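You operate a simulated robot arm through the tools that you are given. There is no shell and no other tool. Be economical: measure what you need, move in short steps, check, and stop when the job is done.

You are at the controls of a simulated two-armed robot. One attempt, no reset.

## Task
Push the lower drawer of the small blue cabinet shut. Shut the right bench drawer. Put the cream band on the glass of the light board away on the top of the trims bench. Take the order card and leave it on the front lane of the belt. Close the left packing drawer. Put the fat olive cone from the far end of the belt on the pad of the steam table. Take the blue part cone on the near end of the belt and put it away on the free end of the doubling table. Press the chalk button three times. Put the presser foot that says "plain" from the top of the window bench on the far end of the belt and the presser foot labelled "ZIP" on the sill over the trims bench. Close the drawer of the front table. Take the grey spool and leave it on the left end of the front table. Turn the left length dial to 1000. Open the left cabinet drawer, fetch the white spool from there and set it on the tall carton by the heap, then shut the drawer. The order is free. Set down upright: fat olive cone, grey spool, white spool.

The check looks at the end state, three seconds after you hand in, the way a careful person would. Anything else that was tipped, shoved, dropped, spilled or broken makes it a failure.

## Robot
Two 7-joint arms with two-finger parallel grippers on one trunk, on a base that drives. Base frame: it is fixed to the floor where the robot stands at the start and does not move with it; the origin is under the middle of the robot, x ahead of it, y to its left, z up; the surface under the hand at the start is at about z = 800. Units: mm, rad, N and s.
The left shoulder is at the start at [50, 168, 1107], the right one opposite. With the tool pointing down near the work surface each hand reaches from about 200 to 660 mm from the robot's upright axis, wherever it stands, measured 20 degrees to its own side. Places, roughly: blue part cone [-1500, -2500, 750]; chalk button [500, -400, 900]; cream band (16x4x2 cm) [-2400, -2800, 900]; drawer of the front table [-4200, 200, 700]; far end of the belt [-800, -2700, 800]; fat olive cone [-750, -2750, 750]; free end of the doubling table [-6900, 4200, 800]; front lane of the belt (40x17 cm) [-1620, -2540, 760]; grey spool [-5500, -250, 750]; left cabinet drawer [-7000, 1000, 800]; left end of the front table (27x23 cm) [-4100, 280, 780]; left length dial [-6900, 2200, 800]; left packing drawer [400, -2500, 700]; lower drawer of the small blue cabinet [800, 200, 900]; order card [-250, -2750, 750]; pad of the steam table [-5400, -2800, 900]; presser foot [500, -500, 750]; right bench drawer [-3900, -2500, 700]; tall carton by the heap [-5200, 800, 600]; top of the trims bench [400, 700, 800]; white spool [-7000, 1000, 750]; window sill [1100, 600, 1200]. Payload 1.57 kg a hand.
The tool frame of a hand sits at the grasp point between the pads (the TCP): z along the fingers, y along the line on which they close. The tips reach 30 mm beyond it. Largest opening 80 mm; finger width 17, thickness 12; the body of the gripper, 40 by 82 mm, starts 80 mm behind the TCP.
Orientation is that of the tool frame in the base frame, as a unit quaternion [w, x, y, z]. With the fingers straight down and closing along the base's y, the tool's x points along the base's -x, its y along +y and its z along -z.

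## Interface
- The arms move only by the tool play_rows. It takes "left_deltas", "right_deltas" or both (then of equal length, played together; a hand with none holds still); each is one flat list of numbers, 7 for each row, row after row: the shift along the base's x, y, z in units of 20 mm (1.0 is 20 mm), then the turn, a rotation vector about the base's x, y, z in units of 4 degrees (1.0 is 4 degrees), then the closure in counts, from 0 (fully open) to 255 (shut). In form: [dx, dy, dz, wx, wy, wz, claw, dx, dy, dz, wx, wy, wz, claw, ...]. A call has 1 to 8 rows; each row shifts and turns the commanded pose from where the row before left it. A call with a number of a shift or a turn outside -1 to 1 is refused whole. A row lasts 0.2 s, in which the tool goes at most 50 mm and 0.15 rad; a call with a longer step from one row to the next is refused whole, and so is a gripper value outside its range. A pose out of reach is approached as far as the arm can. The call stops where the force on the tool passes 40 N (or 10 N more than at its start, if that is more) or the arm is blocked; 0.2 s more then pass. Each finger travels about 45 mm/s and halts on what it meets, pressing with about 33 N; the grip force reading is that of the motor and also rises with nothing between the fingers. The clock runs only during rows and for 0.2 s after the last one: add rows that do not move to give the fingers time. The reply holds the time, the measured pose of the TCP, the force on the tool along the base axes, the opening and the grip force, in the units named above and with some noise, with the torque about the TCP (base axes, N m) and any sound that the robot's microphone picked up.
- Cameras (640 x 400 px; columns grow to the right, rows downward): "scene" is now at [115.2, 26.2, 1296.1]; the picture's right is [0.33, -0.94, 0.00], its down [-0.70, -0.25, -0.67] and it looks along [0.63, 0.22, -0.75] (base axes); focal length 214 px, centre (320, 200). "left" rides on the left gripper at [72, 7, -122] in its tool frame; the picture's right is [-0.09, 1.00, 0.00], its down [-0.84, -0.08, -0.54] and it looks along [-0.54, -0.05, 0.84] (tool axes); focal length 238 px, centre (320, 200). "right" rides on the right gripper at [72, -7, -122] in its tool frame; the picture's right is [0.09, 1.00, 0.00], its down [-0.84, 0.08, -0.54] and it looks along [-0.54, 0.05, 0.84] (tool axes); focal length 238 px, centre (320, 200). There is no depth. A picture from a camera that has moved, and an enlarged one, comes with that camera's place and axes in the base frame and with its lens.
- snapshot(camera): a new picture of that camera. The clock stands still meanwhile.
- move_column(by): slides the trunk up (or, below 0, down) by that many mm; the arms and the scene camera ride with it, the base frame stays. It gives what a move gives, with no picture.
- roll_base(legs): drives the robot by 1 to 6 legs, each [ahead, left, turn to the left] in mm, mm and rad, along the robot's own axes; the way and the turn of a leg run together, so that a leg with both is an arc; at most 1500 mm and 3.142 rad a leg. The arms and the cameras ride along, it lands a little off, and it stops where it bumps. It gives what a move gives.
- pan_tilt(pan, tilt): turns the head with the scene camera to pan (to the left, within 1.396 rad either way) and tilt (down, from -0.506 to 1.204), counted from straight ahead of the robot. It gives what a move gives.
- zoom(camera, box): a new picture of the part [left, top, right, bottom] of that camera's present view, enlarged. The clock stands still meanwhile.
- sign_off(): hands the job in; it is judged then, once.

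Work in short steps. Places have to be worked out from the pictures, the camera data and where the tool is seen: move nearer, look again, correct. Check each grasp and each placing, and mend what went wrong. You have 567 turns and 370 pictures in all, those below and enlarged ones among them. Open the grippers and draw the arms clear of the work before you hand the job in, unless the task says otherwise.

The tools are called after "Call:" as name(argument=value, ...) on one line, values as JSON. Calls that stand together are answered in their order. play_rows: Moves the arms, as the interface text tells. Its arguments: {"type":"object","properties":{"left_deltas":{"type":"array"},"right_deltas":{"type":"array"}},"required":[]} The other tools are called the same way: move_column (by) slides the trunk up or down; roll_base (legs) drives the base; pan_tilt (pan, tilt) turns the head that bears the scene camera; snapshot (camera) takes a picture; zoom (camera, box) takes an enlarged picture of a part of a camera's view; sign_off () hands the job in.

At the start:

```text
time_s: 0.0
left_eef_pos: [407.0, 54.7, 1148.3]
left_tcp_rot: [0.0, -0.001, 1.0, 0.0]
left_wrist_force: [-0.1, 0.3, 0.2]
left_ft_torque: [-0.05, -0.02, 0.05]
left_grip_width: 80.0
left_finger_force: 0.1
right_eef_pos: [422.9, -316.1, 1147.5]
right_tcp_rot: [0.0, 0.0, 1.0, 0.0]
right_wrist_force: [1.1, 0.8, -1.0]
right_ft_torque: [-0.01, -0.02, 0.02]
right_grip_width: 80.0
right_finger_force: 0.1
trunk travel left (down, up): [-275.0, 168.0]
robot x, y, heading: [-1.6, 0.3, 0.0]
head pan, tilt: [0.337, 0.843]
```

scene: 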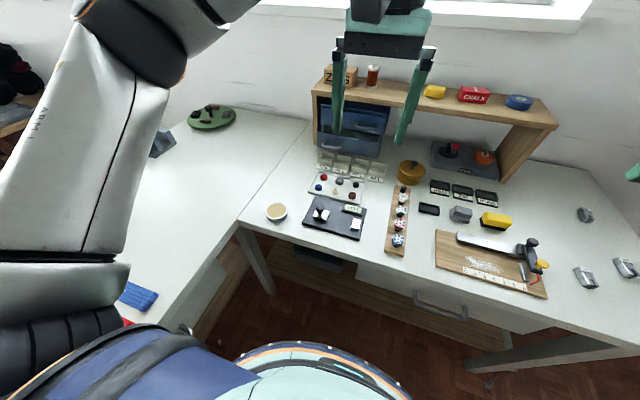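
right: 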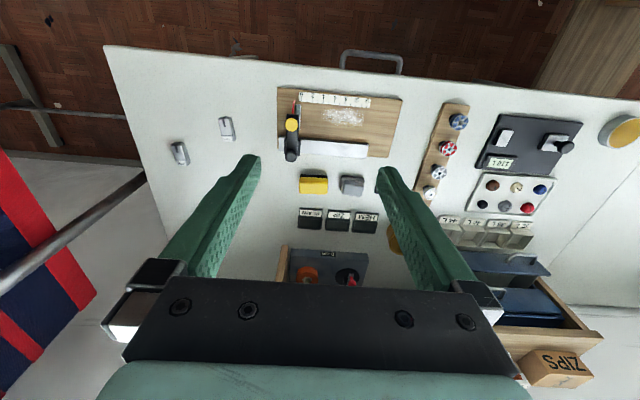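
left: 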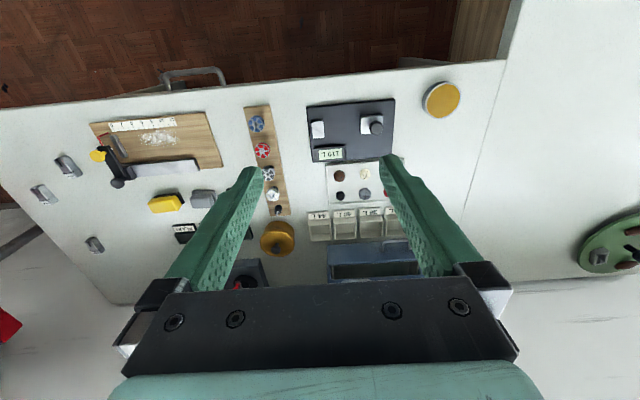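

I start by looking closely at the window bench in front of me.

Call:
zoom(camera="scene", box=[300, 60, 560, 300])

Call:
zoom(camera="right", box=[120, 40, 420, 300])

```text
1.67 times, centred on (430, 180) of scene
camera zoom: at [115.2, 26.2, 1296.1], right [0.33, -0.94, 0.0], down [-0.7, -0.25, -0.67], along [0.63, 0.22, -0.75], focal length 358 px, centre (137, 233)
```

zoom: 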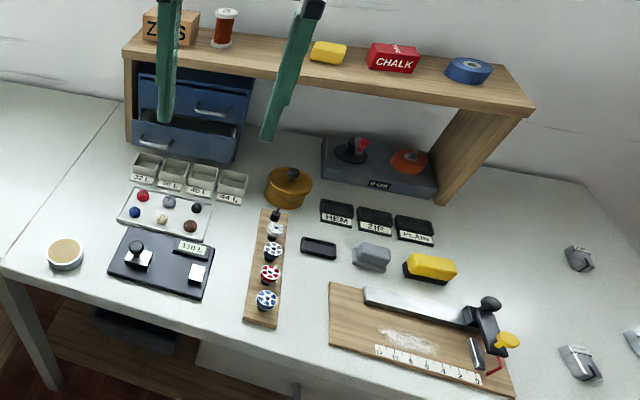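

```text
1.54 times, centred on (270, 170) of right
camera zoom: at [351.7, -322.9, 1269.2], right [-0.09, 1.0, 0.0], down [0.84, 0.08, 0.54], along [0.54, 0.05, -0.84], focal length 367 px, centre (397, 246)
```

zoom: 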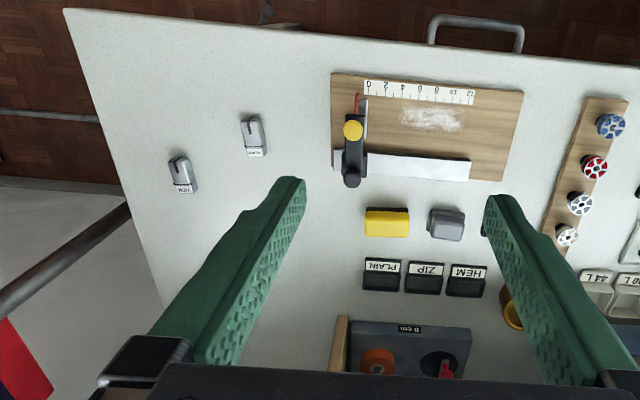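

Now the labels on the presser feet.

Call:
zoom(camera="right", box=[150, 100, 250, 170])

Call:
zoom(camera="scene", box=[540, 190, 640, 300])

Call:
zoom(camera="right", box=[260, 70, 420, 180])

```text
5.71 times, centred on (200, 135) of right
camera zoom: at [351.7, -322.9, 1269.2], right [-0.09, 1.0, 0.0], down [0.84, 0.08, 0.54], along [0.54, 0.05, -0.84], focal length 1362 px, centre (1006, 571)
```

zoom: 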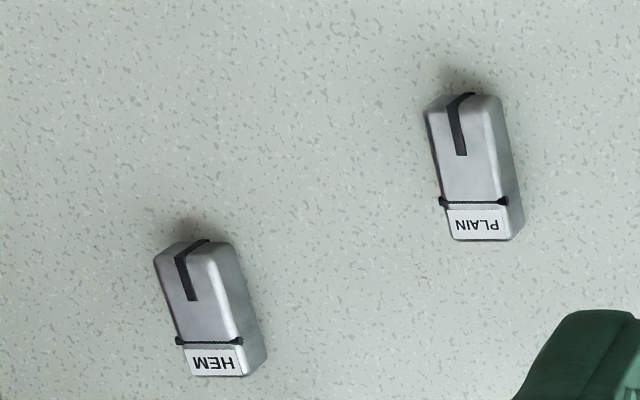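

```text
3.64 times, centred on (590, 245) of scene
camera zoom: at [115.2, 26.2, 1296.1], right [0.33, -0.94, 0.0], down [-0.7, -0.25, -0.67], along [0.63, 0.22, -0.75], focal length 780 px, centre (-662, 36)
```

zoom: 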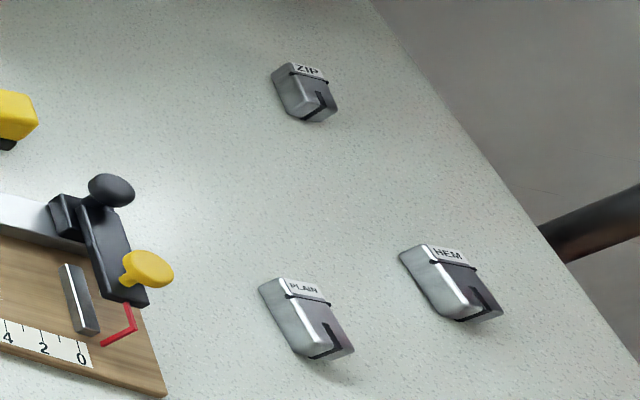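

```text
3.64 times, centred on (340, 125) of right
camera zoom: at [351.7, -322.9, 1269.2], right [-0.09, 1.0, 0.0], down [0.84, 0.08, 0.54], along [0.54, 0.05, -0.84], focal length 867 px, centre (247, 473)
```

zoom: 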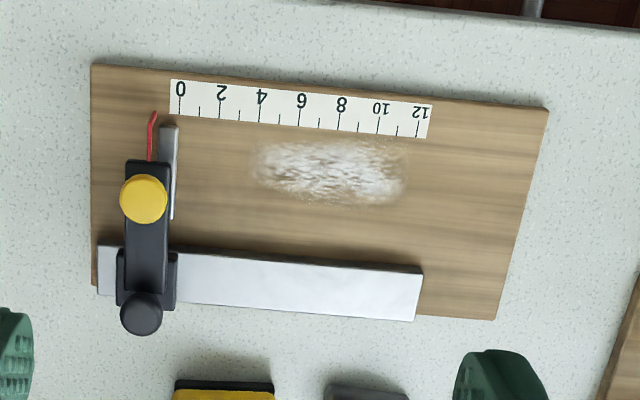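

The yellow knob on the gauge arm is probably the chalk button; feet PLAIN, HEM, ZIP are on the right. First the blue drawer: bring the left hand, closed and pitched forward, in front of it.

Call:
play_rows(left_deltas=[0.3, 0.42, -0.6, 0, -1, 0, 255, 0.3, 0.42, -0.6, 0, -1, 0, 255, 0.3, 0.42, -0.6, 0, -1, 0, 255, 0.3, 0.42, -0.6, 0, -1, 0, 255, 0.3, 0.42, -0.6, 0, -1, 0, 255, 0.3, 0.42, -0.6, 0, -1, 0, 255, 0.3, 0.42, -0.6, 0, -1, 0, 255, 0.3, 0.42, -0.6, 0, -1, 0, 255])

Call:
play_rows(left_deltas=[0.3, 0.42, -0.6, 0, -1, 0, 255, 0.3, 0.42, -0.6, 0, -1, 0, 255, 0.3, 0.42, -0.6, 0, -1, 0, 255, 0.3, 0.42, -0.6, 0, -1, 0, 255, 0.3, 0.42, -0.6, 0, -1, 0, 255, 0.3, 0.42, -0.6, 0, -1, 0, 255, 0.3, 0.42, -0.6, 0, -1, 0, 255, 0.3, 0.42, -0.6, 0, -1, 0, 255])

Call:
pan_tilt(pan=0.2, tilt=0.6)

Call:
snapshot(camera="scene")

Call:
snapshot(camera="left")

```text
time_s: 1.8
left_eef_pos: [458.3, 122.6, 1053.5]
left_tcp_rot: [0.277, 0.0, 0.961, -0.001]
left_wrist_force: [0.5, 0.8, -0.8]
left_ft_torque: [-0.02, 0.01, 0.01]
left_grip_width: 0.2
left_finger_force: 21.1
right_eef_pos: [424.4, -316.4, 1148.3]
right_tcp_rot: [0.0, 0.0, 1.0, 0.001]
right_wrist_force: [0.1, -0.6, 0.4]
right_ft_torque: [0.01, 0.03, -0.02]
right_grip_width: 80.0
right_finger_force: 0.1
trunk travel left (down, up): [-275.0, 168.0]
robot x, y, heading: [-1.9, -6.0, -0.001]
head pan, tilt: [0.337, 0.843]
```

```text
time_s: 3.6
left_eef_pos: [502.0, 178.2, 959.4]
left_tcp_rot: [0.524, 0.005, 0.852, -0.006]
left_wrist_force: [0.3, 0.7, 0.0]
left_ft_torque: [-0.03, -0.06, 0.0]
left_grip_width: 0.0
left_finger_force: 21.0
left hand out of reach, approached as far as the arm can: row 8
right_eef_pos: [423.1, -316.7, 1147.1]
right_tcp_rot: [0.0, -0.001, 1.0, 0.001]
right_wrist_force: [0.2, -0.1, 0.0]
right_ft_torque: [-0.01, 0.01, 0.01]
right_grip_width: 79.9
right_finger_force: 0.1
trunk travel left (down, up): [-275.0, 168.0]
robot x, y, heading: [1.5, 0.0, 0.001]
head pan, tilt: [0.337, 0.843]
```

```text
time_s: 4.4
left_eef_pos: [501.4, 179.7, 959.8]
left_tcp_rot: [0.523, 0.004, 0.852, -0.006]
left_wrist_force: [-0.1, 0.8, 1.5]
left_ft_torque: [-0.01, -0.04, -0.01]
left_grip_width: 0.0
left_finger_force: 20.8
right_eef_pos: [422.9, -315.1, 1147.9]
right_tcp_rot: [0.0, 0.001, 1.0, 0.0]
right_wrist_force: [-0.8, -0.4, 0.3]
right_ft_torque: [0.02, 0.0, -0.02]
right_grip_width: 80.1
right_finger_force: 0.0
trunk travel left (down, up): [-275.0, 168.0]
robot x, y, heading: [-2.0, 2.3, -0.002]
head pan, tilt: [0.201, 0.6]
```

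```text
361 pictures are left
camera scene: at [127.7, 17.8, 1316.4], right [0.2, -0.98, 0.0], down [-0.55, -0.11, -0.82], along [0.81, 0.16, -0.57], focal length 214 px, centre (320, 200)
```

scene: 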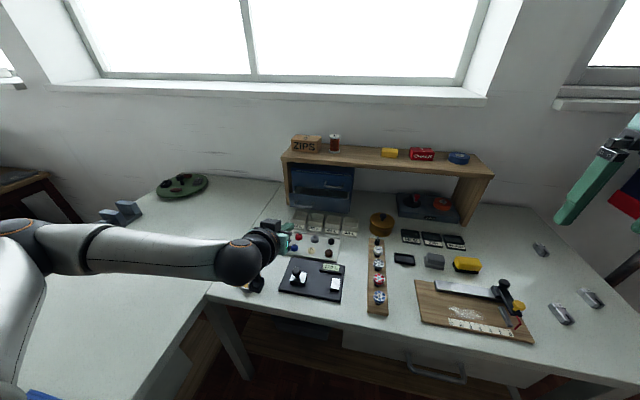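

```text
360 pictures are left
camera left: at [361.7, 186.3, 950.7], right [0.05, 1.0, 0.08], down [-0.11, -0.07, 0.99], along [0.99, -0.06, 0.1], focal length 238 px, centre (320, 200)
```

left: 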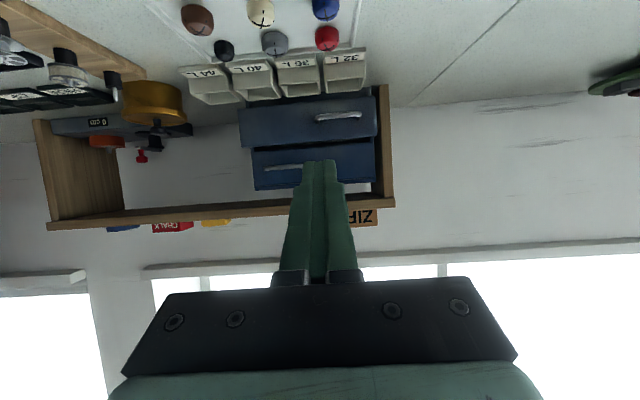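

The lower drawer front is at about x 740, y 50–258, z 847–908. I advance the closed fingertips towards it at y≈140, z≈875.

Call:
play_rows(left_deltas=[0.9, -0.25, -0.45, 0, 0, 0, 255, 0.9, -0.25, -0.45, 0, 0, 0, 255, 0.9, -0.25, -0.45, 0, 0, 0, 255, 0.9, -0.25, -0.45, 0, 0, 0, 255, 0.9, -0.25, -0.45, 0, 0, 0, 255, 0.9, -0.25, -0.45, 0, 0, 0, 255, 0.9, -0.25, -0.45, 0, 0, 0, 255, 0.9, -0.25, -0.45, 0, 0, 0, 255])

Call:
snapshot(camera="scene")

Call:
snapshot(camera="left")

```text
time_s: 6.2
left_eef_pos: [645.0, 139.1, 885.7]
left_tcp_rot: [0.53, 0.0, 0.848, -0.001]
left_wrist_force: [0.4, -0.4, 0.4]
left_ft_torque: [0.02, -0.01, 0.02]
left_grip_width: 0.2
left_finger_force: 21.0
right_eef_pos: [422.7, -315.9, 1146.6]
right_tcp_rot: [0.0, 0.0, 1.0, -0.001]
right_wrist_force: [-0.9, 0.5, -0.5]
right_ft_torque: [-0.02, 0.01, 0.02]
right_grip_width: 80.0
right_finger_force: 0.0
trunk travel left (down, up): [-275.0, 168.0]
robot x, y, heading: [0.9, 0.9, 0.003]
head pan, tilt: [0.201, 0.6]
```

```text
359 pictures are left
camera scene: at [127.9, 17.8, 1316.5], right [0.2, -0.98, 0.0], down [-0.55, -0.11, -0.82], along [0.81, 0.16, -0.57], focal length 214 px, centre (320, 200)
```

scene: 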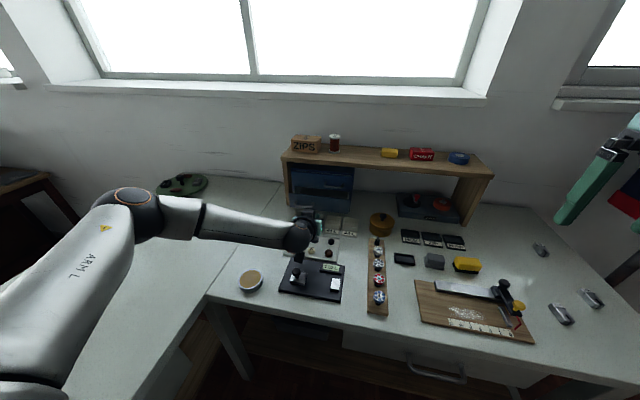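

```text
358 pictures are left
camera left: at [505.6, 145.5, 875.0], right [0.04, 1.0, 0.08], down [-0.12, -0.08, 0.99], along [0.99, -0.05, 0.12], focal length 238 px, centre (320, 200)
```

left: 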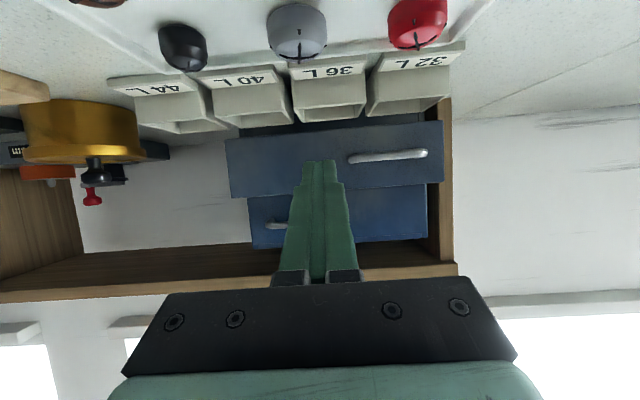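

Fingertips are in line with the lower drawer's front. I push forward until it stops.

Call:
play_rows(left_deltas=[0.8, 0, 0, 0, 0, 0, 255, 0.8, 0, 0, 0, 0, 0, 255, 0.8, 0, 0, 0, 0, 0, 255, 0.6, 0, 0, 0, 0, 0, 255, 0.6, 0, 0, 0, 0, 0, 255, 0.6, 0, 0, 0, 0, 0, 255, 0.6, 0, 0, 0, 0, 0, 255])

Call:
snapshot(camera="left")

```text
time_s: 7.8
left_eef_pos: [742.3, 140.5, 886.2]
left_tcp_rot: [0.531, -0.001, 0.848, -0.001]
left_wrist_force: [0.3, 0.0, 1.0]
left_ft_torque: [-0.04, -0.02, -0.01]
left_grip_width: 0.0
left_finger_force: 21.4
right_eef_pos: [424.4, -315.3, 1146.7]
right_tcp_rot: [0.0, 0.001, 1.0, 0.0]
right_wrist_force: [0.0, 0.5, -0.1]
right_ft_torque: [0.02, 0.02, -0.02]
right_grip_width: 80.0
right_finger_force: 0.0
trunk travel left (down, up): [-275.0, 168.0]
robot x, y, heading: [-1.5, -2.8, -0.002]
head pan, tilt: [0.201, 0.6]
```

```text
357 pictures are left
camera left: at [601.0, 144.9, 875.2], right [0.04, 1.0, 0.08], down [-0.12, -0.08, 0.99], along [0.99, -0.05, 0.12], focal length 238 px, centre (320, 200)
```

left: 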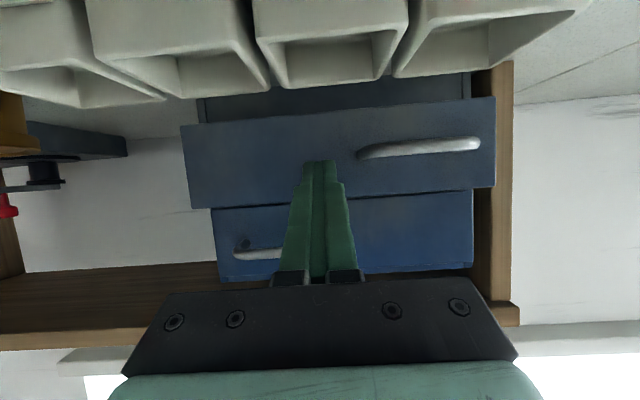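

Not touching yet (front estimated at x≈812); I push further.

Call:
play_rows(left_deltas=[0.7, 0, 0, 0, 0, 0, 255, 0.7, 0, 0, 0, 0, 0, 255, 0.7, 0, 0, 0, 0, 0, 255, 0.7, 0, 0, 0, 0, 0, 255, 0.6, 0, 0, 0, 0, 0, 255, 0.6, 0, 0, 0, 0, 0, 255, 0.6, 0, 0, 0, 0, 0, 255])

Call:
snapshot(camera="left")

```text
time_s: 8.4
left_eef_pos: [768.3, 138.9, 886.0]
left_tcp_rot: [0.528, 0.0, 0.849, 0.0]
left_wrist_force: [-16.3, -0.3, 6.1]
left_ft_torque: [0.08, -0.09, -0.03]
left_grip_width: 0.0
left_finger_force: 21.4
right_eef_pos: [419.8, -315.2, 1148.2]
right_tcp_rot: [0.001, -0.001, 1.0, 0.0]
right_wrist_force: [-1.0, -0.6, 0.7]
right_ft_torque: [0.02, 0.0, 0.03]
right_grip_width: 80.0
right_finger_force: 0.0
trunk travel left (down, up): [-275.0, 168.0]
robot x, y, heading: [-0.9, -2.3, 0.005]
head pan, tilt: [0.201, 0.6]
stopped in row 3 (left hand): the force on the tool passed its limit at 45 N (the readings are from after the stop); the commanded pose is now the measured one
```

```text
356 pictures are left
camera left: at [628.1, 144.1, 875.7], right [0.04, 1.0, 0.08], down [-0.12, -0.08, 0.99], along [0.99, -0.05, 0.11], focal length 238 px, centre (320, 200)
```

left: 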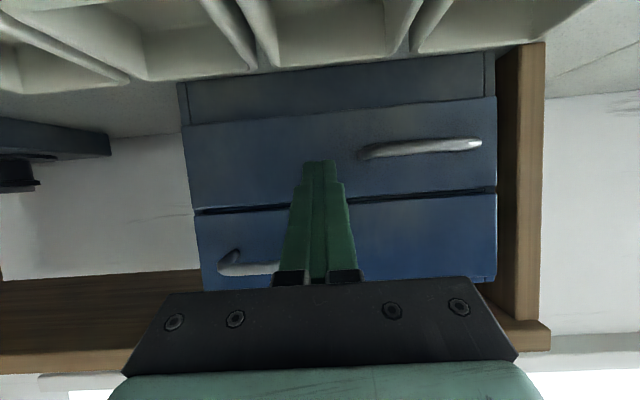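

The lower front now looks flush with the upper one. I give one slower push to make sure it is fully home.

Call:
play_rows(left_deltas=[0.15, 0, 0, 0, 0, 0, 255, 0.15, 0, 0, 0, 0, 0, 255, 0.15, 0, 0, 0, 0, 0, 255, 0.15, 0, 0, 0, 0, 0, 255, 0.15, 0, 0, 0, 0, 0, 255])

Call:
play_rows(left_deltas=[-0.9, 0, 0.1, 0, 0, 0, 255, -0.9, 0, 0.1, 0, 0, 0, 255, -0.9, 0, 0.1, 0, 0, 0, 255, -0.9, 0, 0.1, 0, 0, 0, 255, -0.9, 0, 0.1, 0, 0, 0, 255, -0.9, 0, 0.2, 0, 0, 0, 255, -0.9, 0, 0.3, 0, 0, 0, 255, -0.9, 0, 0.5, 0, 0, 0, 255])

Call:
snapshot(camera="left")

```text
time_s: 8.9
left_eef_pos: [768.4, 138.9, 885.0]
left_tcp_rot: [0.528, -0.002, 0.85, -0.001]
left_wrist_force: [-28.6, 3.7, 9.9]
left_ft_torque: [0.06, -0.17, 0.08]
left_grip_width: 0.0
left_finger_force: 21.7
right_eef_pos: [418.7, -314.0, 1149.4]
right_tcp_rot: [0.002, -0.001, 1.0, 0.0]
right_wrist_force: [0.3, 0.4, -0.4]
right_ft_torque: [-0.02, -0.02, -0.02]
right_grip_width: 79.8
right_finger_force: 0.1
trunk travel left (down, up): [-275.0, 168.0]
robot x, y, heading: [-2.5, 1.2, 0.007]
head pan, tilt: [0.201, 0.6]
stopped in row 2 (left hand): the force on the tool passed its limit at 44 N (the readings are from after the stop); the commanded pose is now the measured one
```

```text
time_s: 10.7
left_eef_pos: [627.2, 138.8, 911.2]
left_tcp_rot: [0.526, -0.001, 0.851, -0.001]
left_wrist_force: [-0.1, 0.0, -0.1]
left_ft_torque: [0.01, 0.04, 0.0]
left_grip_width: 0.2
left_finger_force: 21.3
right_eef_pos: [424.1, -314.2, 1147.3]
right_tcp_rot: [-0.001, -0.001, 1.0, 0.0]
right_wrist_force: [-0.1, 0.2, -0.2]
right_ft_torque: [0.02, 0.02, -0.04]
right_grip_width: 79.8
right_finger_force: 0.0
trunk travel left (down, up): [-275.0, 168.0]
robot x, y, heading: [0.2, 0.3, -0.004]
head pan, tilt: [0.201, 0.6]
```

```text
355 pictures are left
camera left: at [487.0, 144.7, 902.1], right [0.04, 1.0, 0.08], down [-0.11, -0.08, 0.99], along [0.99, -0.05, 0.11], focal length 238 px, centre (320, 200)
```

left: 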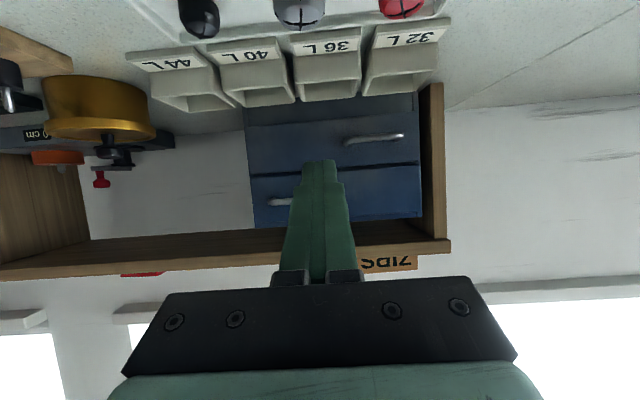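

Blue drawer is shut. Next the chalk button: triangulation puts the yellow knob at about [475, -365, 840]. I bring the right hand, closed, above it and withdraw the left.

Call:
play_rows(right_deltas=[0.32, -0.3, -1, 0, 0, 0, 255, 0.32, -0.3, -1, 0, 0, 0, 255, 0.32, -0.3, -1, 0, 0, 0, 255, 0.32, -0.3, -1, 0, 0, 0, 255, 0.32, -0.3, -1, 0, 0, 0, 255, 0.32, -0.3, -1, 0, 0, 0, 255, 0.32, -0.3, -1, 0, 0, 0, 255, 0.32, -0.3, -1, 0, 0, 0, 255], left_deltas=[-0.8, 0, 1, 0, 0.5, 0, 255, -0.8, 0, 1, 0, 0.5, 0, 255, -0.8, 0, 1, 0, 0.5, 0, 255, -0.8, 0, 1, 0, 0.5, 0, 255, -0.8, 0.5, 1, 0, 0.5, 0, 255, -0.8, 0.5, 1, 0, 0.5, 0, 255, -0.8, 0.5, 1, 0, 0.5, 0, 255, -0.8, 0.5, 1, 0, 0.5, 0, 255])

Call:
pan_tilt(pan=-0.3, tilt=0.9)

Call:
snapshot(camera="scene")

Call:
snapshot(camera="right")

```text
time_s: 12.5
left_eef_pos: [501.0, 179.8, 1072.4]
left_tcp_rot: [0.402, -0.001, 0.916, 0.001]
left_wrist_force: [0.2, -0.1, -1.3]
left_ft_torque: [0.03, -0.02, 0.01]
left_grip_width: 0.0
left_finger_force: 21.6
right_eef_pos: [474.7, -363.2, 987.3]
right_tcp_rot: [0.0, 0.0, 1.0, 0.0]
right_wrist_force: [0.2, -0.3, 0.1]
right_ft_torque: [0.03, 0.01, -0.01]
right_grip_width: 0.0
right_finger_force: 21.6
trunk travel left (down, up): [-275.0, 168.0]
robot x, y, heading: [0.5, 2.1, 0.004]
head pan, tilt: [0.201, 0.6]
```

```text
time_s: 13.4
left_eef_pos: [499.8, 180.3, 1073.4]
left_tcp_rot: [0.402, -0.001, 0.915, 0.001]
left_wrist_force: [0.3, 0.4, 0.5]
left_ft_torque: [0.01, -0.04, 0.01]
left_grip_width: 0.0
left_finger_force: 21.1
right_eef_pos: [475.0, -363.7, 987.9]
right_tcp_rot: [0.0, -0.001, 1.0, 0.0]
right_wrist_force: [0.0, 0.3, 0.0]
right_ft_torque: [0.02, 0.03, -0.01]
right_grip_width: 0.3
right_finger_force: 21.3
trunk travel left (down, up): [-275.0, 168.0]
robot x, y, heading: [0.5, 0.9, 0.003]
head pan, tilt: [-0.3, 0.901]
```

```text
354 pictures are left
camera scene: at [112.6, -21.8, 1291.8], right [-0.29, -0.96, 0.0], down [-0.75, 0.23, -0.62], along [0.59, -0.18, -0.78], focal length 214 px, centre (320, 200)
```

scene: 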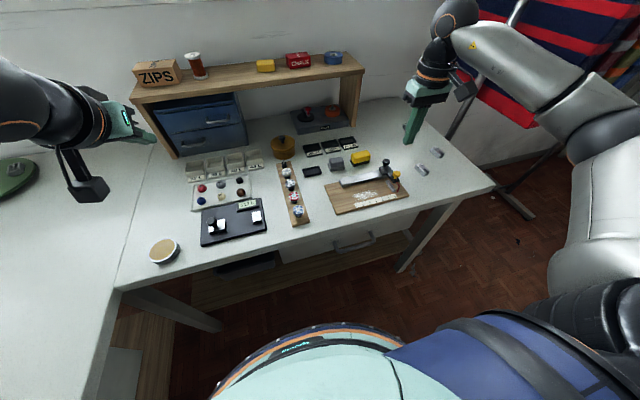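

```text
353 pictures are left
camera right: at [403.9, -370.6, 1109.8], right [-0.09, 1.0, 0.0], down [0.84, 0.08, 0.54], along [0.54, 0.05, -0.84], focal length 238 px, centre (320, 200)
```

right: 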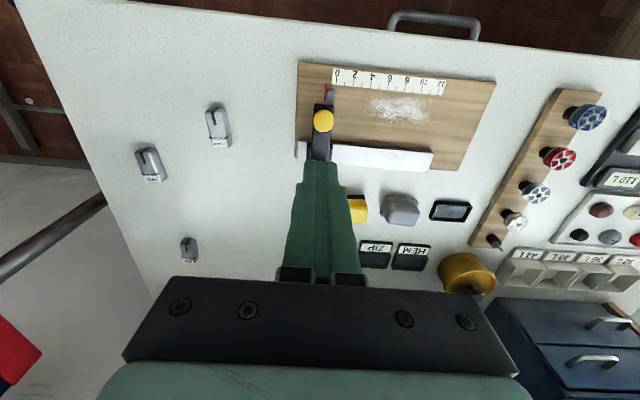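

The knob is nearly under the fingertips at about [472, -362, 850]. I descend to just above it.

Call:
play_rows(right_deltas=[-0.05, 0.05, -0.9, 0, 0, 0, 255, -0.05, 0, -0.9, 0, 0, 0, 255, -0.05, 0, -0.9, 0, 0, 0, 255, 0, 0, -0.9, 0, 0, 0, 255, 0, 0, -0.4, 0, 0, 0, 255])

Call:
zoom(camera="scene", box=[320, 120, 440, 220])

Call:
zoom(camera="right", box=[240, 60, 400, 200])

```text
time_s: 14.6
left_eef_pos: [499.6, 180.0, 1072.9]
left_tcp_rot: [0.402, -0.002, 0.916, 0.001]
left_wrist_force: [-0.2, -0.5, 0.3]
left_ft_torque: [0.0, 0.02, -0.03]
left_grip_width: 0.0
left_finger_force: 21.2
right_eef_pos: [471.2, -361.7, 906.7]
right_tcp_rot: [0.0, -0.002, 1.0, 0.001]
right_wrist_force: [-0.4, -1.4, 0.3]
right_ft_torque: [0.03, 0.02, 0.01]
right_grip_width: 0.0
right_finger_force: 20.9
trunk travel left (down, up): [-275.0, 168.0]
robot x, y, heading: [3.1, 2.9, -0.002]
head pan, tilt: [-0.3, 0.901]
```

```text
4.00 times, centred on (380, 170) of scene
camera zoom: at [112.6, -21.9, 1291.7], right [-0.29, -0.96, 0.0], down [-0.75, 0.23, -0.62], along [0.59, -0.18, -0.78], focal length 858 px, centre (80, 320)
```

zoom: 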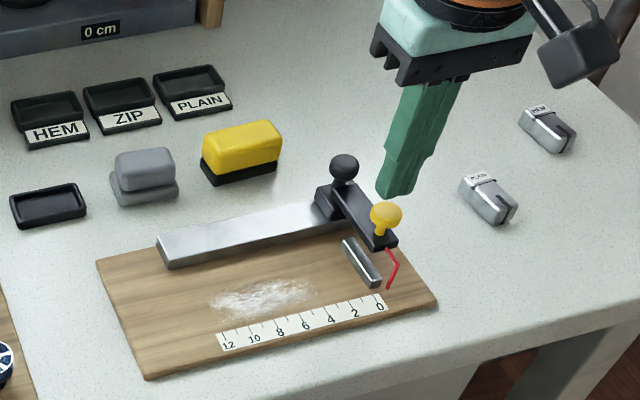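

```text
2.86 times, centred on (320, 130) of right
camera zoom: at [400.1, -368.5, 1028.6], right [-0.09, 1.0, 0.0], down [0.84, 0.08, 0.54], along [0.54, 0.05, -0.84], focal length 681 px, centre (320, 400)
```

zoom: 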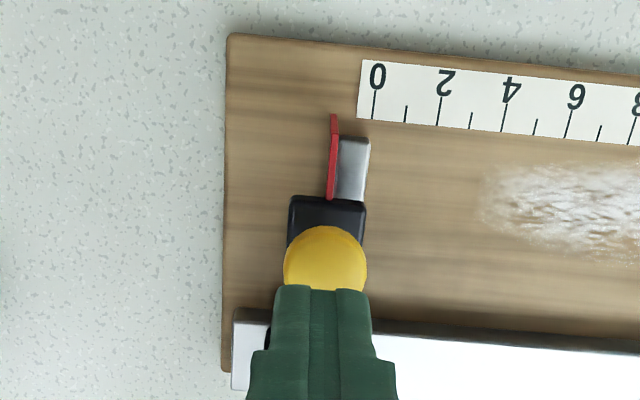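

Aligned within a couple of mm. I press down slowly, watching force and sound.

Call:
play_rows(right_deltas=[0.05, 0.05, -0.25, 0, 0, 0, 255, 0, 0, -0.25, 0, 0, 0, 255, 0, 0, -0.25, 0, 0, 0, 255, 0, 0, -0.25, 0, 0, 0, 255, 0, 0, -0.15, 0, 0, 0, 255, 0, 0, -0.15, 0, 0, 0, 255])

```text
time_s: 16.0
left_eef_pos: [500.3, 180.7, 1073.3]
left_tcp_rot: [0.403, -0.001, 0.915, -0.001]
left_wrist_force: [0.1, 0.0, 0.1]
left_ft_torque: [-0.01, 0.0, 0.02]
left_grip_width: 0.1
left_finger_force: 21.1
right_eef_pos: [470.7, -361.4, 881.6]
right_tcp_rot: [0.0, -0.001, 1.0, 0.0]
right_wrist_force: [-0.2, -0.5, 3.4]
right_ft_torque: [0.0, 0.05, 0.05]
right_grip_width: 0.1
right_finger_force: 21.5
trunk travel left (down, up): [-275.0, 168.0]
robot x, y, heading: [0.2, -1.7, 0.005]
head pan, tilt: [-0.3, 0.901]
heard: click
```

One click at 3.4 N. I lift clear and press a second time to the same depth.

Call:
play_rows(right_deltas=[0, 0, 0.5, 0, 0, 0, 255, 0, 0, 0.5, 0, 0, 0, 255, 0, 0, 0, 0, 0, 0, 255])

Call:
play_rows(right_deltas=[0, 0, -0.35, 0, 0, 0, 255, 0, 0, -0.35, 0, 0, 0, 255, 0, 0, -0.15, 0, 0, 0, 255, 0, 0, -0.15, 0, 0, 0, 255])

```text
time_s: 16.8
left_eef_pos: [500.4, 179.7, 1072.6]
left_tcp_rot: [0.402, -0.002, 0.916, 0.0]
left_wrist_force: [-0.1, 0.2, 0.0]
left_ft_torque: [0.01, 0.02, -0.02]
left_grip_width: 0.0
left_finger_force: 21.4
right_eef_pos: [472.5, -360.3, 902.6]
right_tcp_rot: [-0.001, -0.001, 1.0, 0.0]
right_wrist_force: [-0.4, 0.7, 0.7]
right_ft_torque: [-0.01, -0.03, 0.0]
right_grip_width: 0.0
right_finger_force: 21.2
trunk travel left (down, up): [-275.0, 168.0]
robot x, y, heading: [-1.4, 0.8, 0.001]
head pan, tilt: [-0.3, 0.901]
```

```text
time_s: 17.8
left_eef_pos: [500.1, 180.2, 1073.5]
left_tcp_rot: [0.403, -0.002, 0.915, 0.0]
left_wrist_force: [0.2, -0.6, -0.2]
left_ft_torque: [-0.05, 0.01, 0.02]
left_grip_width: 0.0
left_finger_force: 21.2
right_eef_pos: [472.9, -360.8, 881.7]
right_tcp_rot: [0.0, -0.001, 1.0, 0.0]
right_wrist_force: [-0.6, 1.3, 3.4]
right_ft_torque: [0.03, 0.05, 0.0]
right_grip_width: 0.1
right_finger_force: 21.0
trunk travel left (down, up): [-275.0, 168.0]
robot x, y, heading: [-5.4, 1.5, 0.002]
head pan, tilt: [-0.3, 0.901]
heard: click
```

Second click. Lift and press the third time, then lift away.

Call:
play_rows(right_deltas=[0, 0, 0.5, 0, 0, 0, 255, 0, 0, 0.5, 0, 0, 0, 255, 0, 0, 0, 0, 0, 0, 255])

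Call:
play_rows(right_deltas=[0, 0, -0.35, 0, 0, 0, 255, 0, 0, -0.35, 0, 0, 0, 255, 0, 0, -0.15, 0, 0, 0, 255, 0, 0, -0.15, 0, 0, 0, 255])

Call:
play_rows(right_deltas=[0, 0, 0.5, 0, 0, 0, 255, 0, 0, 0.9, 0, 0, 0, 255, 0, 0, 0.9, 0, 0, 0, 255, 0, 0, 0.9, 0, 0, 0, 0, 0, 0, 0.9, 0, 0, 0, 0])

Call:
zoom(camera="scene", box=[280, 90, 460, 220])

```text
time_s: 18.6
left_eef_pos: [499.5, 179.5, 1073.9]
left_tcp_rot: [0.403, -0.001, 0.915, 0.0]
left_wrist_force: [0.9, -0.8, -0.4]
left_ft_torque: [0.0, -0.01, -0.01]
left_grip_width: 0.0
left_finger_force: 21.0
right_eef_pos: [472.8, -361.1, 901.8]
right_tcp_rot: [0.0, -0.001, 1.0, 0.0]
right_wrist_force: [-0.4, 0.1, -0.2]
right_ft_torque: [0.02, 0.01, -0.01]
right_grip_width: 0.1
right_finger_force: 20.9
trunk travel left (down, up): [-275.0, 168.0]
robot x, y, heading: [0.9, 4.1, 0.003]
head pan, tilt: [-0.3, 0.901]
```

```text
time_s: 19.6
left_eef_pos: [499.6, 179.0, 1073.3]
left_tcp_rot: [0.403, -0.002, 0.915, 0.0]
left_wrist_force: [-0.1, -0.7, -0.6]
left_ft_torque: [0.0, -0.03, 0.0]
left_grip_width: 0.2
left_finger_force: 21.6
right_eef_pos: [471.9, -360.4, 882.5]
right_tcp_rot: [0.0, -0.001, 1.0, 0.0]
right_wrist_force: [-1.7, -0.1, 3.3]
right_ft_torque: [0.01, 0.05, 0.0]
right_grip_width: 0.3
right_finger_force: 21.5
trunk travel left (down, up): [-275.0, 168.0]
robot x, y, heading: [-1.1, -0.4, -0.0]
head pan, tilt: [-0.3, 0.901]
heard: click
```

```text
time_s: 20.8
left_eef_pos: [500.2, 179.3, 1073.2]
left_tcp_rot: [0.403, -0.002, 0.915, 0.0]
left_wrist_force: [0.4, -0.2, -0.3]
left_ft_torque: [0.03, 0.0, -0.02]
left_grip_width: 0.0
left_finger_force: 21.6
right_eef_pos: [473.1, -361.0, 962.5]
right_tcp_rot: [0.0, 0.0, 1.0, 0.0]
right_wrist_force: [0.3, 0.7, -0.1]
right_ft_torque: [-0.01, -0.02, 0.01]
right_grip_width: 49.9
right_finger_force: 0.0
trunk travel left (down, up): [-275.0, 168.0]
robot x, y, heading: [-0.6, 2.2, -0.001]
head pan, tilt: [-0.3, 0.901]
```

```text
3.08 times, centred on (370, 155) of scene
camera zoom: at [112.5, -21.8, 1291.7], right [-0.29, -0.96, 0.0], down [-0.75, 0.23, -0.62], along [0.59, -0.18, -0.78], focal length 660 px, centre (166, 338)
```

zoom: 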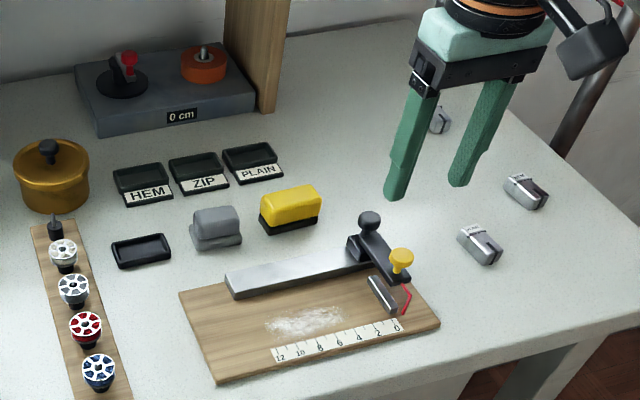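

Three clicks done. Feet estimates: PLAIN [499,-490], ZIP [715,-567], HEM [557,-587]. I drive right 350 and ahead 100 so the right hand reaches them, after drawing the left hand back.

Call:
play_rows(left_deltas=[-0.9, 0, 0.4, 0, 0.9, 0, 255, -0.9, 0, 0.4, 0, 0.9, 0, 255, -0.9, 0, 0.4, 0, 0.9, 0, 255, -0.9, 0, 0.4, 0, 0.9, 0, 255, -0.9, 0, 0.4, 0, 0.9, 0, 255, -0.6, 0, 0.4, 0, 0.9, 0, 255], right_deltas=[0, 0, 0.9, 0, 0, 0, 0, 0, 0, 0.9, 0, 0, 0, 0, 0, 0, 0.9, 0, 0, 0, 0, -0.5, 0, 0, 0, 0, 0, 0, -0.5, 0, 0, 0, 0, 0, 0, 0, 0, 0, 0, 0, 0, 0])

Call:
roll_base(legs=[[0, -350, 0], [100, 0, 0]])

Call:
snapshot(camera="scene")

Call:
snapshot(camera="right")

```text
time_s: 22.2
left_eef_pos: [395.5, 180.3, 1121.0]
left_tcp_rot: [0.223, 0.0, 0.975, 0.0]
left_wrist_force: [-0.1, -0.1, -0.2]
left_ft_torque: [0.02, 0.0, 0.02]
left_grip_width: 0.0
left_finger_force: 21.8
right_eef_pos: [452.5, -360.6, 1018.3]
right_tcp_rot: [0.0, -0.001, 1.0, 0.0]
right_wrist_force: [-0.5, -0.4, -0.1]
right_ft_torque: [0.0, 0.01, -0.01]
right_grip_width: 80.2
right_finger_force: 0.0
trunk travel left (down, up): [-275.0, 168.0]
robot x, y, heading: [-0.4, 0.9, 0.0]
head pan, tilt: [-0.3, 0.901]
```

```text
time_s: 26.5
left_eef_pos: [494.8, -161.0, 1120.1]
left_tcp_rot: [0.223, -0.005, 0.975, 0.001]
left_wrist_force: [0.3, 0.0, 0.1]
left_ft_torque: [0.0, 0.01, -0.01]
left_grip_width: 0.0
left_finger_force: 21.0
right_eef_pos: [556.2, -701.2, 1017.6]
right_tcp_rot: [0.0, -0.004, 1.0, 0.0]
right_wrist_force: [0.6, -0.3, 0.1]
right_ft_torque: [0.01, 0.02, 0.0]
right_grip_width: 79.9
right_finger_force: 0.0
trunk travel left (down, up): [-275.0, 168.0]
robot x, y, heading: [101.3, -339.8, 0.009]
head pan, tilt: [-0.3, 0.901]
```

```text
349 pictures are left
camera scene: at [213.6, -364.0, 1291.6], right [-0.29, -0.96, 0.0], down [-0.75, 0.22, -0.62], along [0.59, -0.18, -0.78], focal length 214 px, centre (320, 200)
```

scene: 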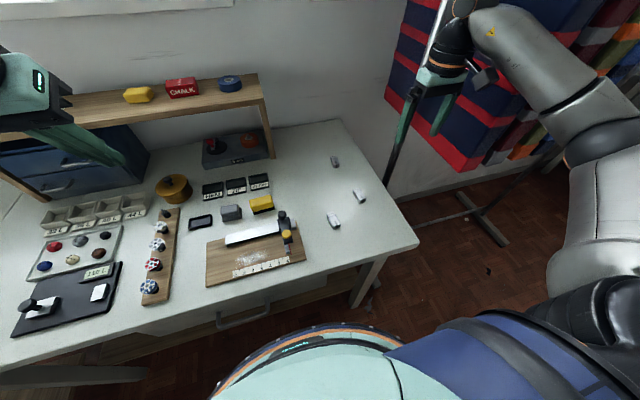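

```text
348 pictures are left
camera right: at [484.8, -708.6, 1138.3], right [-0.1, 0.99, 0.0], down [0.84, 0.09, 0.54], along [0.54, 0.06, -0.84], focal length 238 px, centre (320, 200)
```

right: 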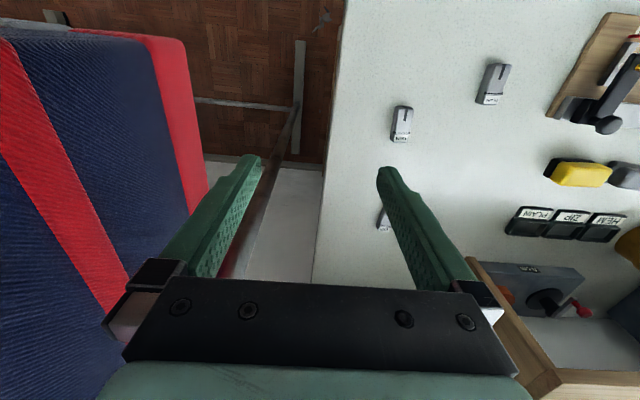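

Right hand goes above the ZIP foot (~[718,-569]); keeping clear of the garment rack on the right.

Call:
play_rows(right_deltas=[0.9, 0.83, -0.4, 0, 0, 0, 0, 0.9, 0.83, -0.4, 0, 0, 0, 0, 0.9, 0.83, -0.4, 0, 0, 0, 0, 0.9, 0.83, -0.4, 0, 0, 0, 0, 0.9, 0.83, -0.4, 0, 0, 0, 0, 0.9, 0.83, -0.4, 0, 0, 0, 0, 0.9, 0.83, -0.4, 0, 0, 0, 0, 0.9, 0.8, -0.4, 0, 0, 0, 0])

Call:
snapshot(camera="right")

```text
time_s: 28.3
left_eef_pos: [494.3, -160.0, 1120.0]
left_tcp_rot: [0.224, -0.005, 0.975, 0.001]
left_wrist_force: [0.4, -0.7, 0.4]
left_ft_torque: [-0.03, 0.01, 0.01]
left_grip_width: 0.0
left_finger_force: 21.5
right_eef_pos: [697.3, -570.6, 952.8]
right_tcp_rot: [0.001, -0.005, 1.0, 0.0]
right_wrist_force: [-0.4, -0.3, 0.1]
right_ft_torque: [-0.01, 0.0, 0.02]
right_grip_width: 79.9
right_finger_force: 0.0
trunk travel left (down, up): [-275.0, 168.0]
robot x, y, heading: [100.5, -345.4, 0.013]
head pan, tilt: [-0.3, 0.901]
```

```text
347 pictures are left
camera right: at [626.8, -577.3, 1074.5], right [-0.1, 0.99, 0.0], down [0.84, 0.09, 0.54], along [0.54, 0.05, -0.84], focal length 238 px, centre (320, 200)
```

right: 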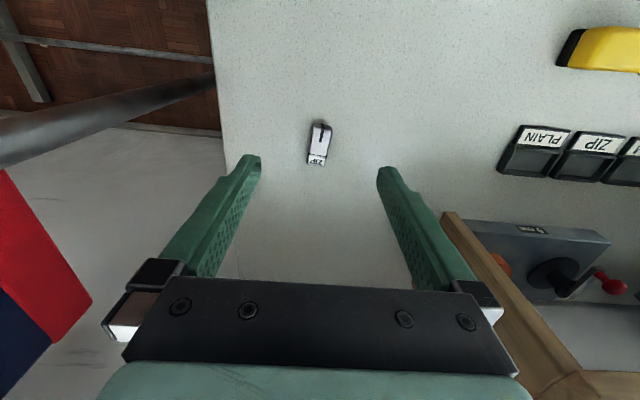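

ZIP foot is at [719,-570], long axis along x, good for this grip. I descend around it.

Call:
play_rows(right_deltas=[0.5, 0, -0.8, 0, 0, 0, 0, 0.5, 0, -0.8, 0, 0, 0, 0, 0, 0, -0.9, 0, 0, 0, 0, 0, 0, -0.9, 0, 0, 0, 0, 0, 0, -0.9, 0, 0, 0, 0])

Call:
snapshot(camera="right")

```text
time_s: 29.5
left_eef_pos: [496.0, -160.2, 1120.2]
left_tcp_rot: [0.224, -0.005, 0.975, 0.001]
left_wrist_force: [0.1, 0.7, -0.7]
left_ft_torque: [0.0, -0.02, -0.01]
left_grip_width: 0.2
left_finger_force: 20.6
right_eef_pos: [719.5, -569.2, 866.9]
right_tcp_rot: [0.0, -0.006, 1.0, 0.001]
right_wrist_force: [0.3, 0.0, 0.6]
right_ft_torque: [0.03, -0.01, -0.02]
right_grip_width: 80.0
right_finger_force: 0.0
trunk travel left (down, up): [-275.0, 168.0]
robot x, y, heading: [99.2, -343.9, 0.011]
head pan, tilt: [-0.3, 0.901]
```

```text
346 pictures are left
camera right: at [648.1, -576.5, 988.1], right [-0.1, 0.99, 0.0], down [0.84, 0.09, 0.54], along [0.54, 0.06, -0.84], focal length 238 px, centre (320, 200)
```

right: 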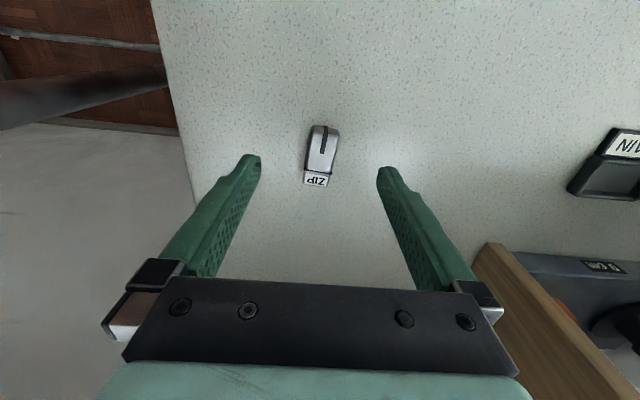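

Centered. Down 33 mm and close.

Call:
play_rows(right_deltas=[0, 0.1, -0.6, 0, 0, 0, 0, 0, 0, -0.6, 0, 0, 0, 0, 0, 0, -0.35, 0, 0, 0, 0, 0, 0, 0, 0, 0, 0, 160, 0, 0, 0, 0, 0, 0, 255, 0, 0, 0, 0, 0, 0, 255, 0, 0, 0, 0, 0, 0, 255, 0, 0, 0, 0, 0, 0, 255])

Call:
play_rows(right_deltas=[0, 0, 0, 0, 0, 0, 255, 0, 0, 0.5, 0, 0, 0, 255, 0, 0, 0.9, 0, 0, 0, 255, 0, 0, 0.9, 0, 0, 0, 255, -0.5, 0, 0.9, 0, 0, 0, 255])

Call:
snapshot(camera="right")

```text
time_s: 31.3
left_eef_pos: [495.0, -161.1, 1119.8]
left_tcp_rot: [0.224, -0.005, 0.975, 0.001]
left_wrist_force: [0.6, 0.3, 0.2]
left_ft_torque: [-0.03, 0.0, 0.03]
left_grip_width: 0.0
left_finger_force: 20.9
right_eef_pos: [720.0, -566.6, 837.2]
right_tcp_rot: [0.0, -0.004, 1.0, 0.0]
right_wrist_force: [-0.3, -0.2, -0.1]
right_ft_torque: [0.01, -0.01, 0.02]
right_grip_width: 20.9
right_finger_force: 26.5
trunk travel left (down, up): [-275.0, 168.0]
robot x, y, heading: [100.7, -345.0, 0.008]
head pan, tilt: [-0.3, 0.901]
```

```text
time_s: 32.5
left_eef_pos: [494.8, -160.4, 1120.1]
left_tcp_rot: [0.224, -0.006, 0.975, 0.001]
left_wrist_force: [-0.3, -0.2, 0.2]
left_ft_torque: [-0.01, 0.02, 0.01]
left_grip_width: 0.0
left_finger_force: 21.5
right_eef_pos: [708.8, -565.8, 900.6]
right_tcp_rot: [-0.001, -0.004, 1.0, -0.001]
right_wrist_force: [0.2, 0.7, -1.0]
right_ft_torque: [-0.02, -0.02, 0.0]
right_grip_width: 20.9
right_finger_force: 33.4
trunk travel left (down, up): [-275.0, 168.0]
robot x, y, heading: [101.3, -347.2, 0.011]
head pan, tilt: [-0.3, 0.901]
```

```text
345 pictures are left
camera right: at [638.2, -574.7, 1021.8], right [-0.1, 0.99, 0.0], down [0.84, 0.09, 0.54], along [0.54, 0.05, -0.84], focal length 238 px, centre (320, 200)
```

right: 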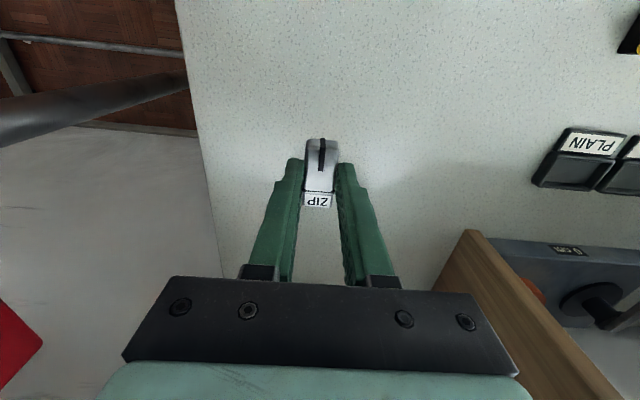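

ZIP foot is held (width 20.9). I retract the hand up and back before driving.

Call:
play_rows(right_deltas=[-0.5, 0, 1, 0, 0, 0, 255, -0.9, 0, 1, 0, 0, 0, 255, -0.9, 0, 1, 0, 0, 0, 255, -0.9, 0, 1, 0, 0, 0, 255, -0.9, 0, 1, 0, 0, 0, 255, -0.9, 0, 1, 0, 0, 0, 255, -0.9, 0, 1, 0, 0, 0, 255, -0.9, 0, 1, 0, 0, 0, 255])

Call:
play_rows(right_deltas=[-0.9, 0, 0.8, 0, 0, 0, 255, -0.9, 0, 0.8, 0, 0, 0, 255, -0.9, 0, 0.8, 0, 0, 0, 255, -0.9, 0, 0.8, 0, 0, 0, 255, -0.9, 0, 0.8, 0, 0, 0, 255, -0.9, 0, 0.8, 0, 0, 0, 255], left_deltas=[-0.9, 0, 0.8, 0, 0.9, 0, 255, -0.9, 0, 0.8, 0, 0.9, 0, 255, -0.9, 0, 0.8, 0, 0.9, 0, 255, -0.9, 0, 0.8, 0, 0.9, 0, 255, -0.5, 0, 0.8, 0, 0.9, 0, 255, 0, 0, 0.8, 0, 0.9, 0, 255])

Call:
roll_base(legs=[[-60, 0, 0], [0, 380, 0]])

Call:
pan_tilt(pan=0.5, tilt=0.35)

Call:
move_column(by=165)

Call:
snapshot(camera="scene")

```text
time_s: 34.3
left_eef_pos: [494.9, -161.1, 1120.8]
left_tcp_rot: [0.224, -0.005, 0.974, 0.001]
left_wrist_force: [-0.3, -0.3, -0.2]
left_ft_torque: [0.0, 0.02, 0.02]
left_grip_width: 0.3
left_finger_force: 21.0
right_eef_pos: [573.5, -566.1, 1059.1]
right_tcp_rot: [0.0, -0.004, 1.0, 0.0]
right_wrist_force: [-0.1, 0.4, -0.6]
right_ft_torque: [0.01, 0.0, 0.01]
right_grip_width: 20.9
right_finger_force: 32.7
trunk travel left (down, up): [-275.0, 168.0]
robot x, y, heading: [98.7, -343.0, 0.013]
head pan, tilt: [-0.3, 0.901]
```

```text
time_s: 35.7
left_eef_pos: [411.7, -160.8, 1214.9]
left_tcp_rot: [0.036, -0.005, 0.999, 0.003]
left_wrist_force: [0.3, 0.2, -0.9]
left_ft_torque: [0.02, 0.02, 0.03]
left_grip_width: 0.0
left_finger_force: 21.1
right_eef_pos: [464.2, -567.3, 1155.4]
right_tcp_rot: [-0.001, -0.005, 1.0, 0.0]
right_wrist_force: [0.3, 0.0, -0.2]
right_ft_torque: [0.01, 0.02, 0.04]
right_grip_width: 20.9
right_finger_force: 32.9
trunk travel left (down, up): [-275.0, 168.0]
robot x, y, heading: [98.8, -343.8, 0.01]
head pan, tilt: [-0.3, 0.901]
```

```text
time_s: 40.1
left_eef_pos: [348.9, 209.9, 1214.3]
left_tcp_rot: [0.038, -0.002, 0.999, 0.001]
left_wrist_force: [-0.6, 0.2, 0.0]
left_ft_torque: [0.02, 0.0, 0.0]
left_grip_width: 0.0
left_finger_force: 21.4
right_eef_pos: [402.1, -195.7, 1155.1]
right_tcp_rot: [0.001, -0.002, 1.0, 0.001]
right_wrist_force: [-0.2, -0.1, 0.0]
right_ft_torque: [0.0, -0.01, -0.01]
right_grip_width: 20.8
right_finger_force: 32.8
trunk travel left (down, up): [-275.0, 168.0]
robot x, y, heading: [37.0, 32.8, 0.007]
head pan, tilt: [-0.3, 0.901]
```

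```text
time_s: 41.3
left_eef_pos: [349.2, 210.4, 1216.1]
left_tcp_rot: [0.038, -0.003, 0.999, 0.002]
left_wrist_force: [0.7, -0.4, 0.1]
left_ft_torque: [0.04, 0.0, 0.0]
left_grip_width: 0.0
left_finger_force: 21.6
right_eef_pos: [401.4, -195.2, 1154.7]
right_tcp_rot: [0.0, -0.002, 1.0, 0.0]
right_wrist_force: [0.7, 0.6, -0.6]
right_ft_torque: [0.0, -0.02, 0.03]
right_grip_width: 20.9
right_finger_force: 33.2
trunk travel left (down, up): [-275.0, 168.0]
robot x, y, heading: [34.9, 30.5, 0.007]
head pan, tilt: [0.499, 0.351]
```

```text
time_s: 43.1
left_eef_pos: [349.5, 210.5, 1380.3]
left_tcp_rot: [0.038, -0.003, 0.999, 0.002]
left_wrist_force: [-0.4, -0.7, 0.4]
left_ft_torque: [-0.03, 0.01, -0.01]
left_grip_width: 0.3
left_finger_force: 21.5
right_eef_pos: [402.1, -196.8, 1319.6]
right_tcp_rot: [0.0, -0.003, 1.0, 0.0]
right_wrist_force: [-0.3, -0.6, -0.4]
right_ft_torque: [-0.01, -0.03, 0.0]
right_grip_width: 20.7
right_finger_force: 33.3
trunk travel left (down, up): [-440.0, 3.0]
robot x, y, heading: [34.6, 24.7, 0.005]
head pan, tilt: [0.499, 0.351]
```

```text
344 pictures are left
camera scene: at [158.7, 74.7, 1504.2], right [0.48, -0.87, 0.0], down [-0.3, -0.17, -0.94], along [0.82, 0.45, -0.34], focal length 214 px, centre (320, 200)
```

scene: 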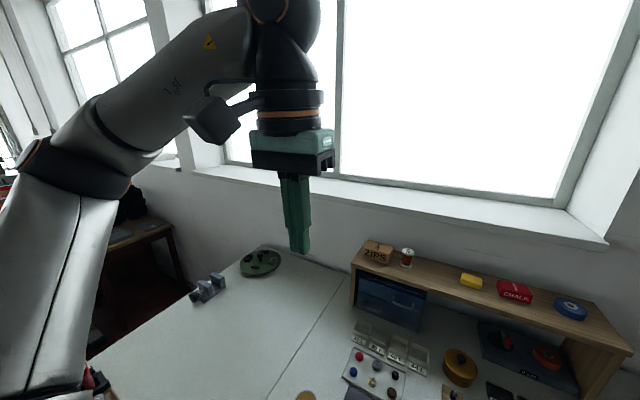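

Column raised; the sill surface is visible. Zoom in on it.

Call:
zoom(camera="scene", box=[150, 130, 450, 290])

```text
2.13 times, centred on (300, 210) of scene
camera zoom: at [158.7, 74.7, 1504.2], right [0.48, -0.87, 0.0], down [-0.3, -0.17, -0.94], along [0.82, 0.45, -0.34], focal length 458 px, centre (363, 179)
```

zoom: 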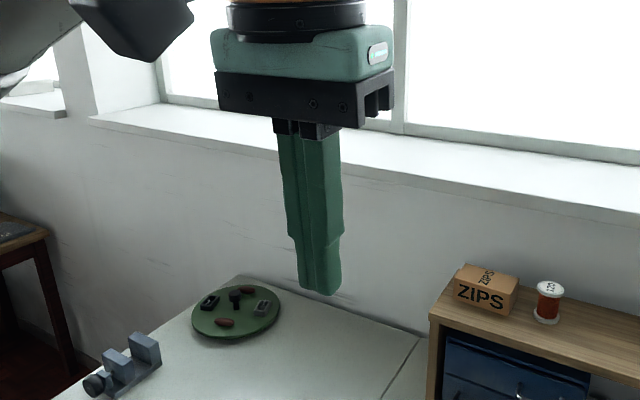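

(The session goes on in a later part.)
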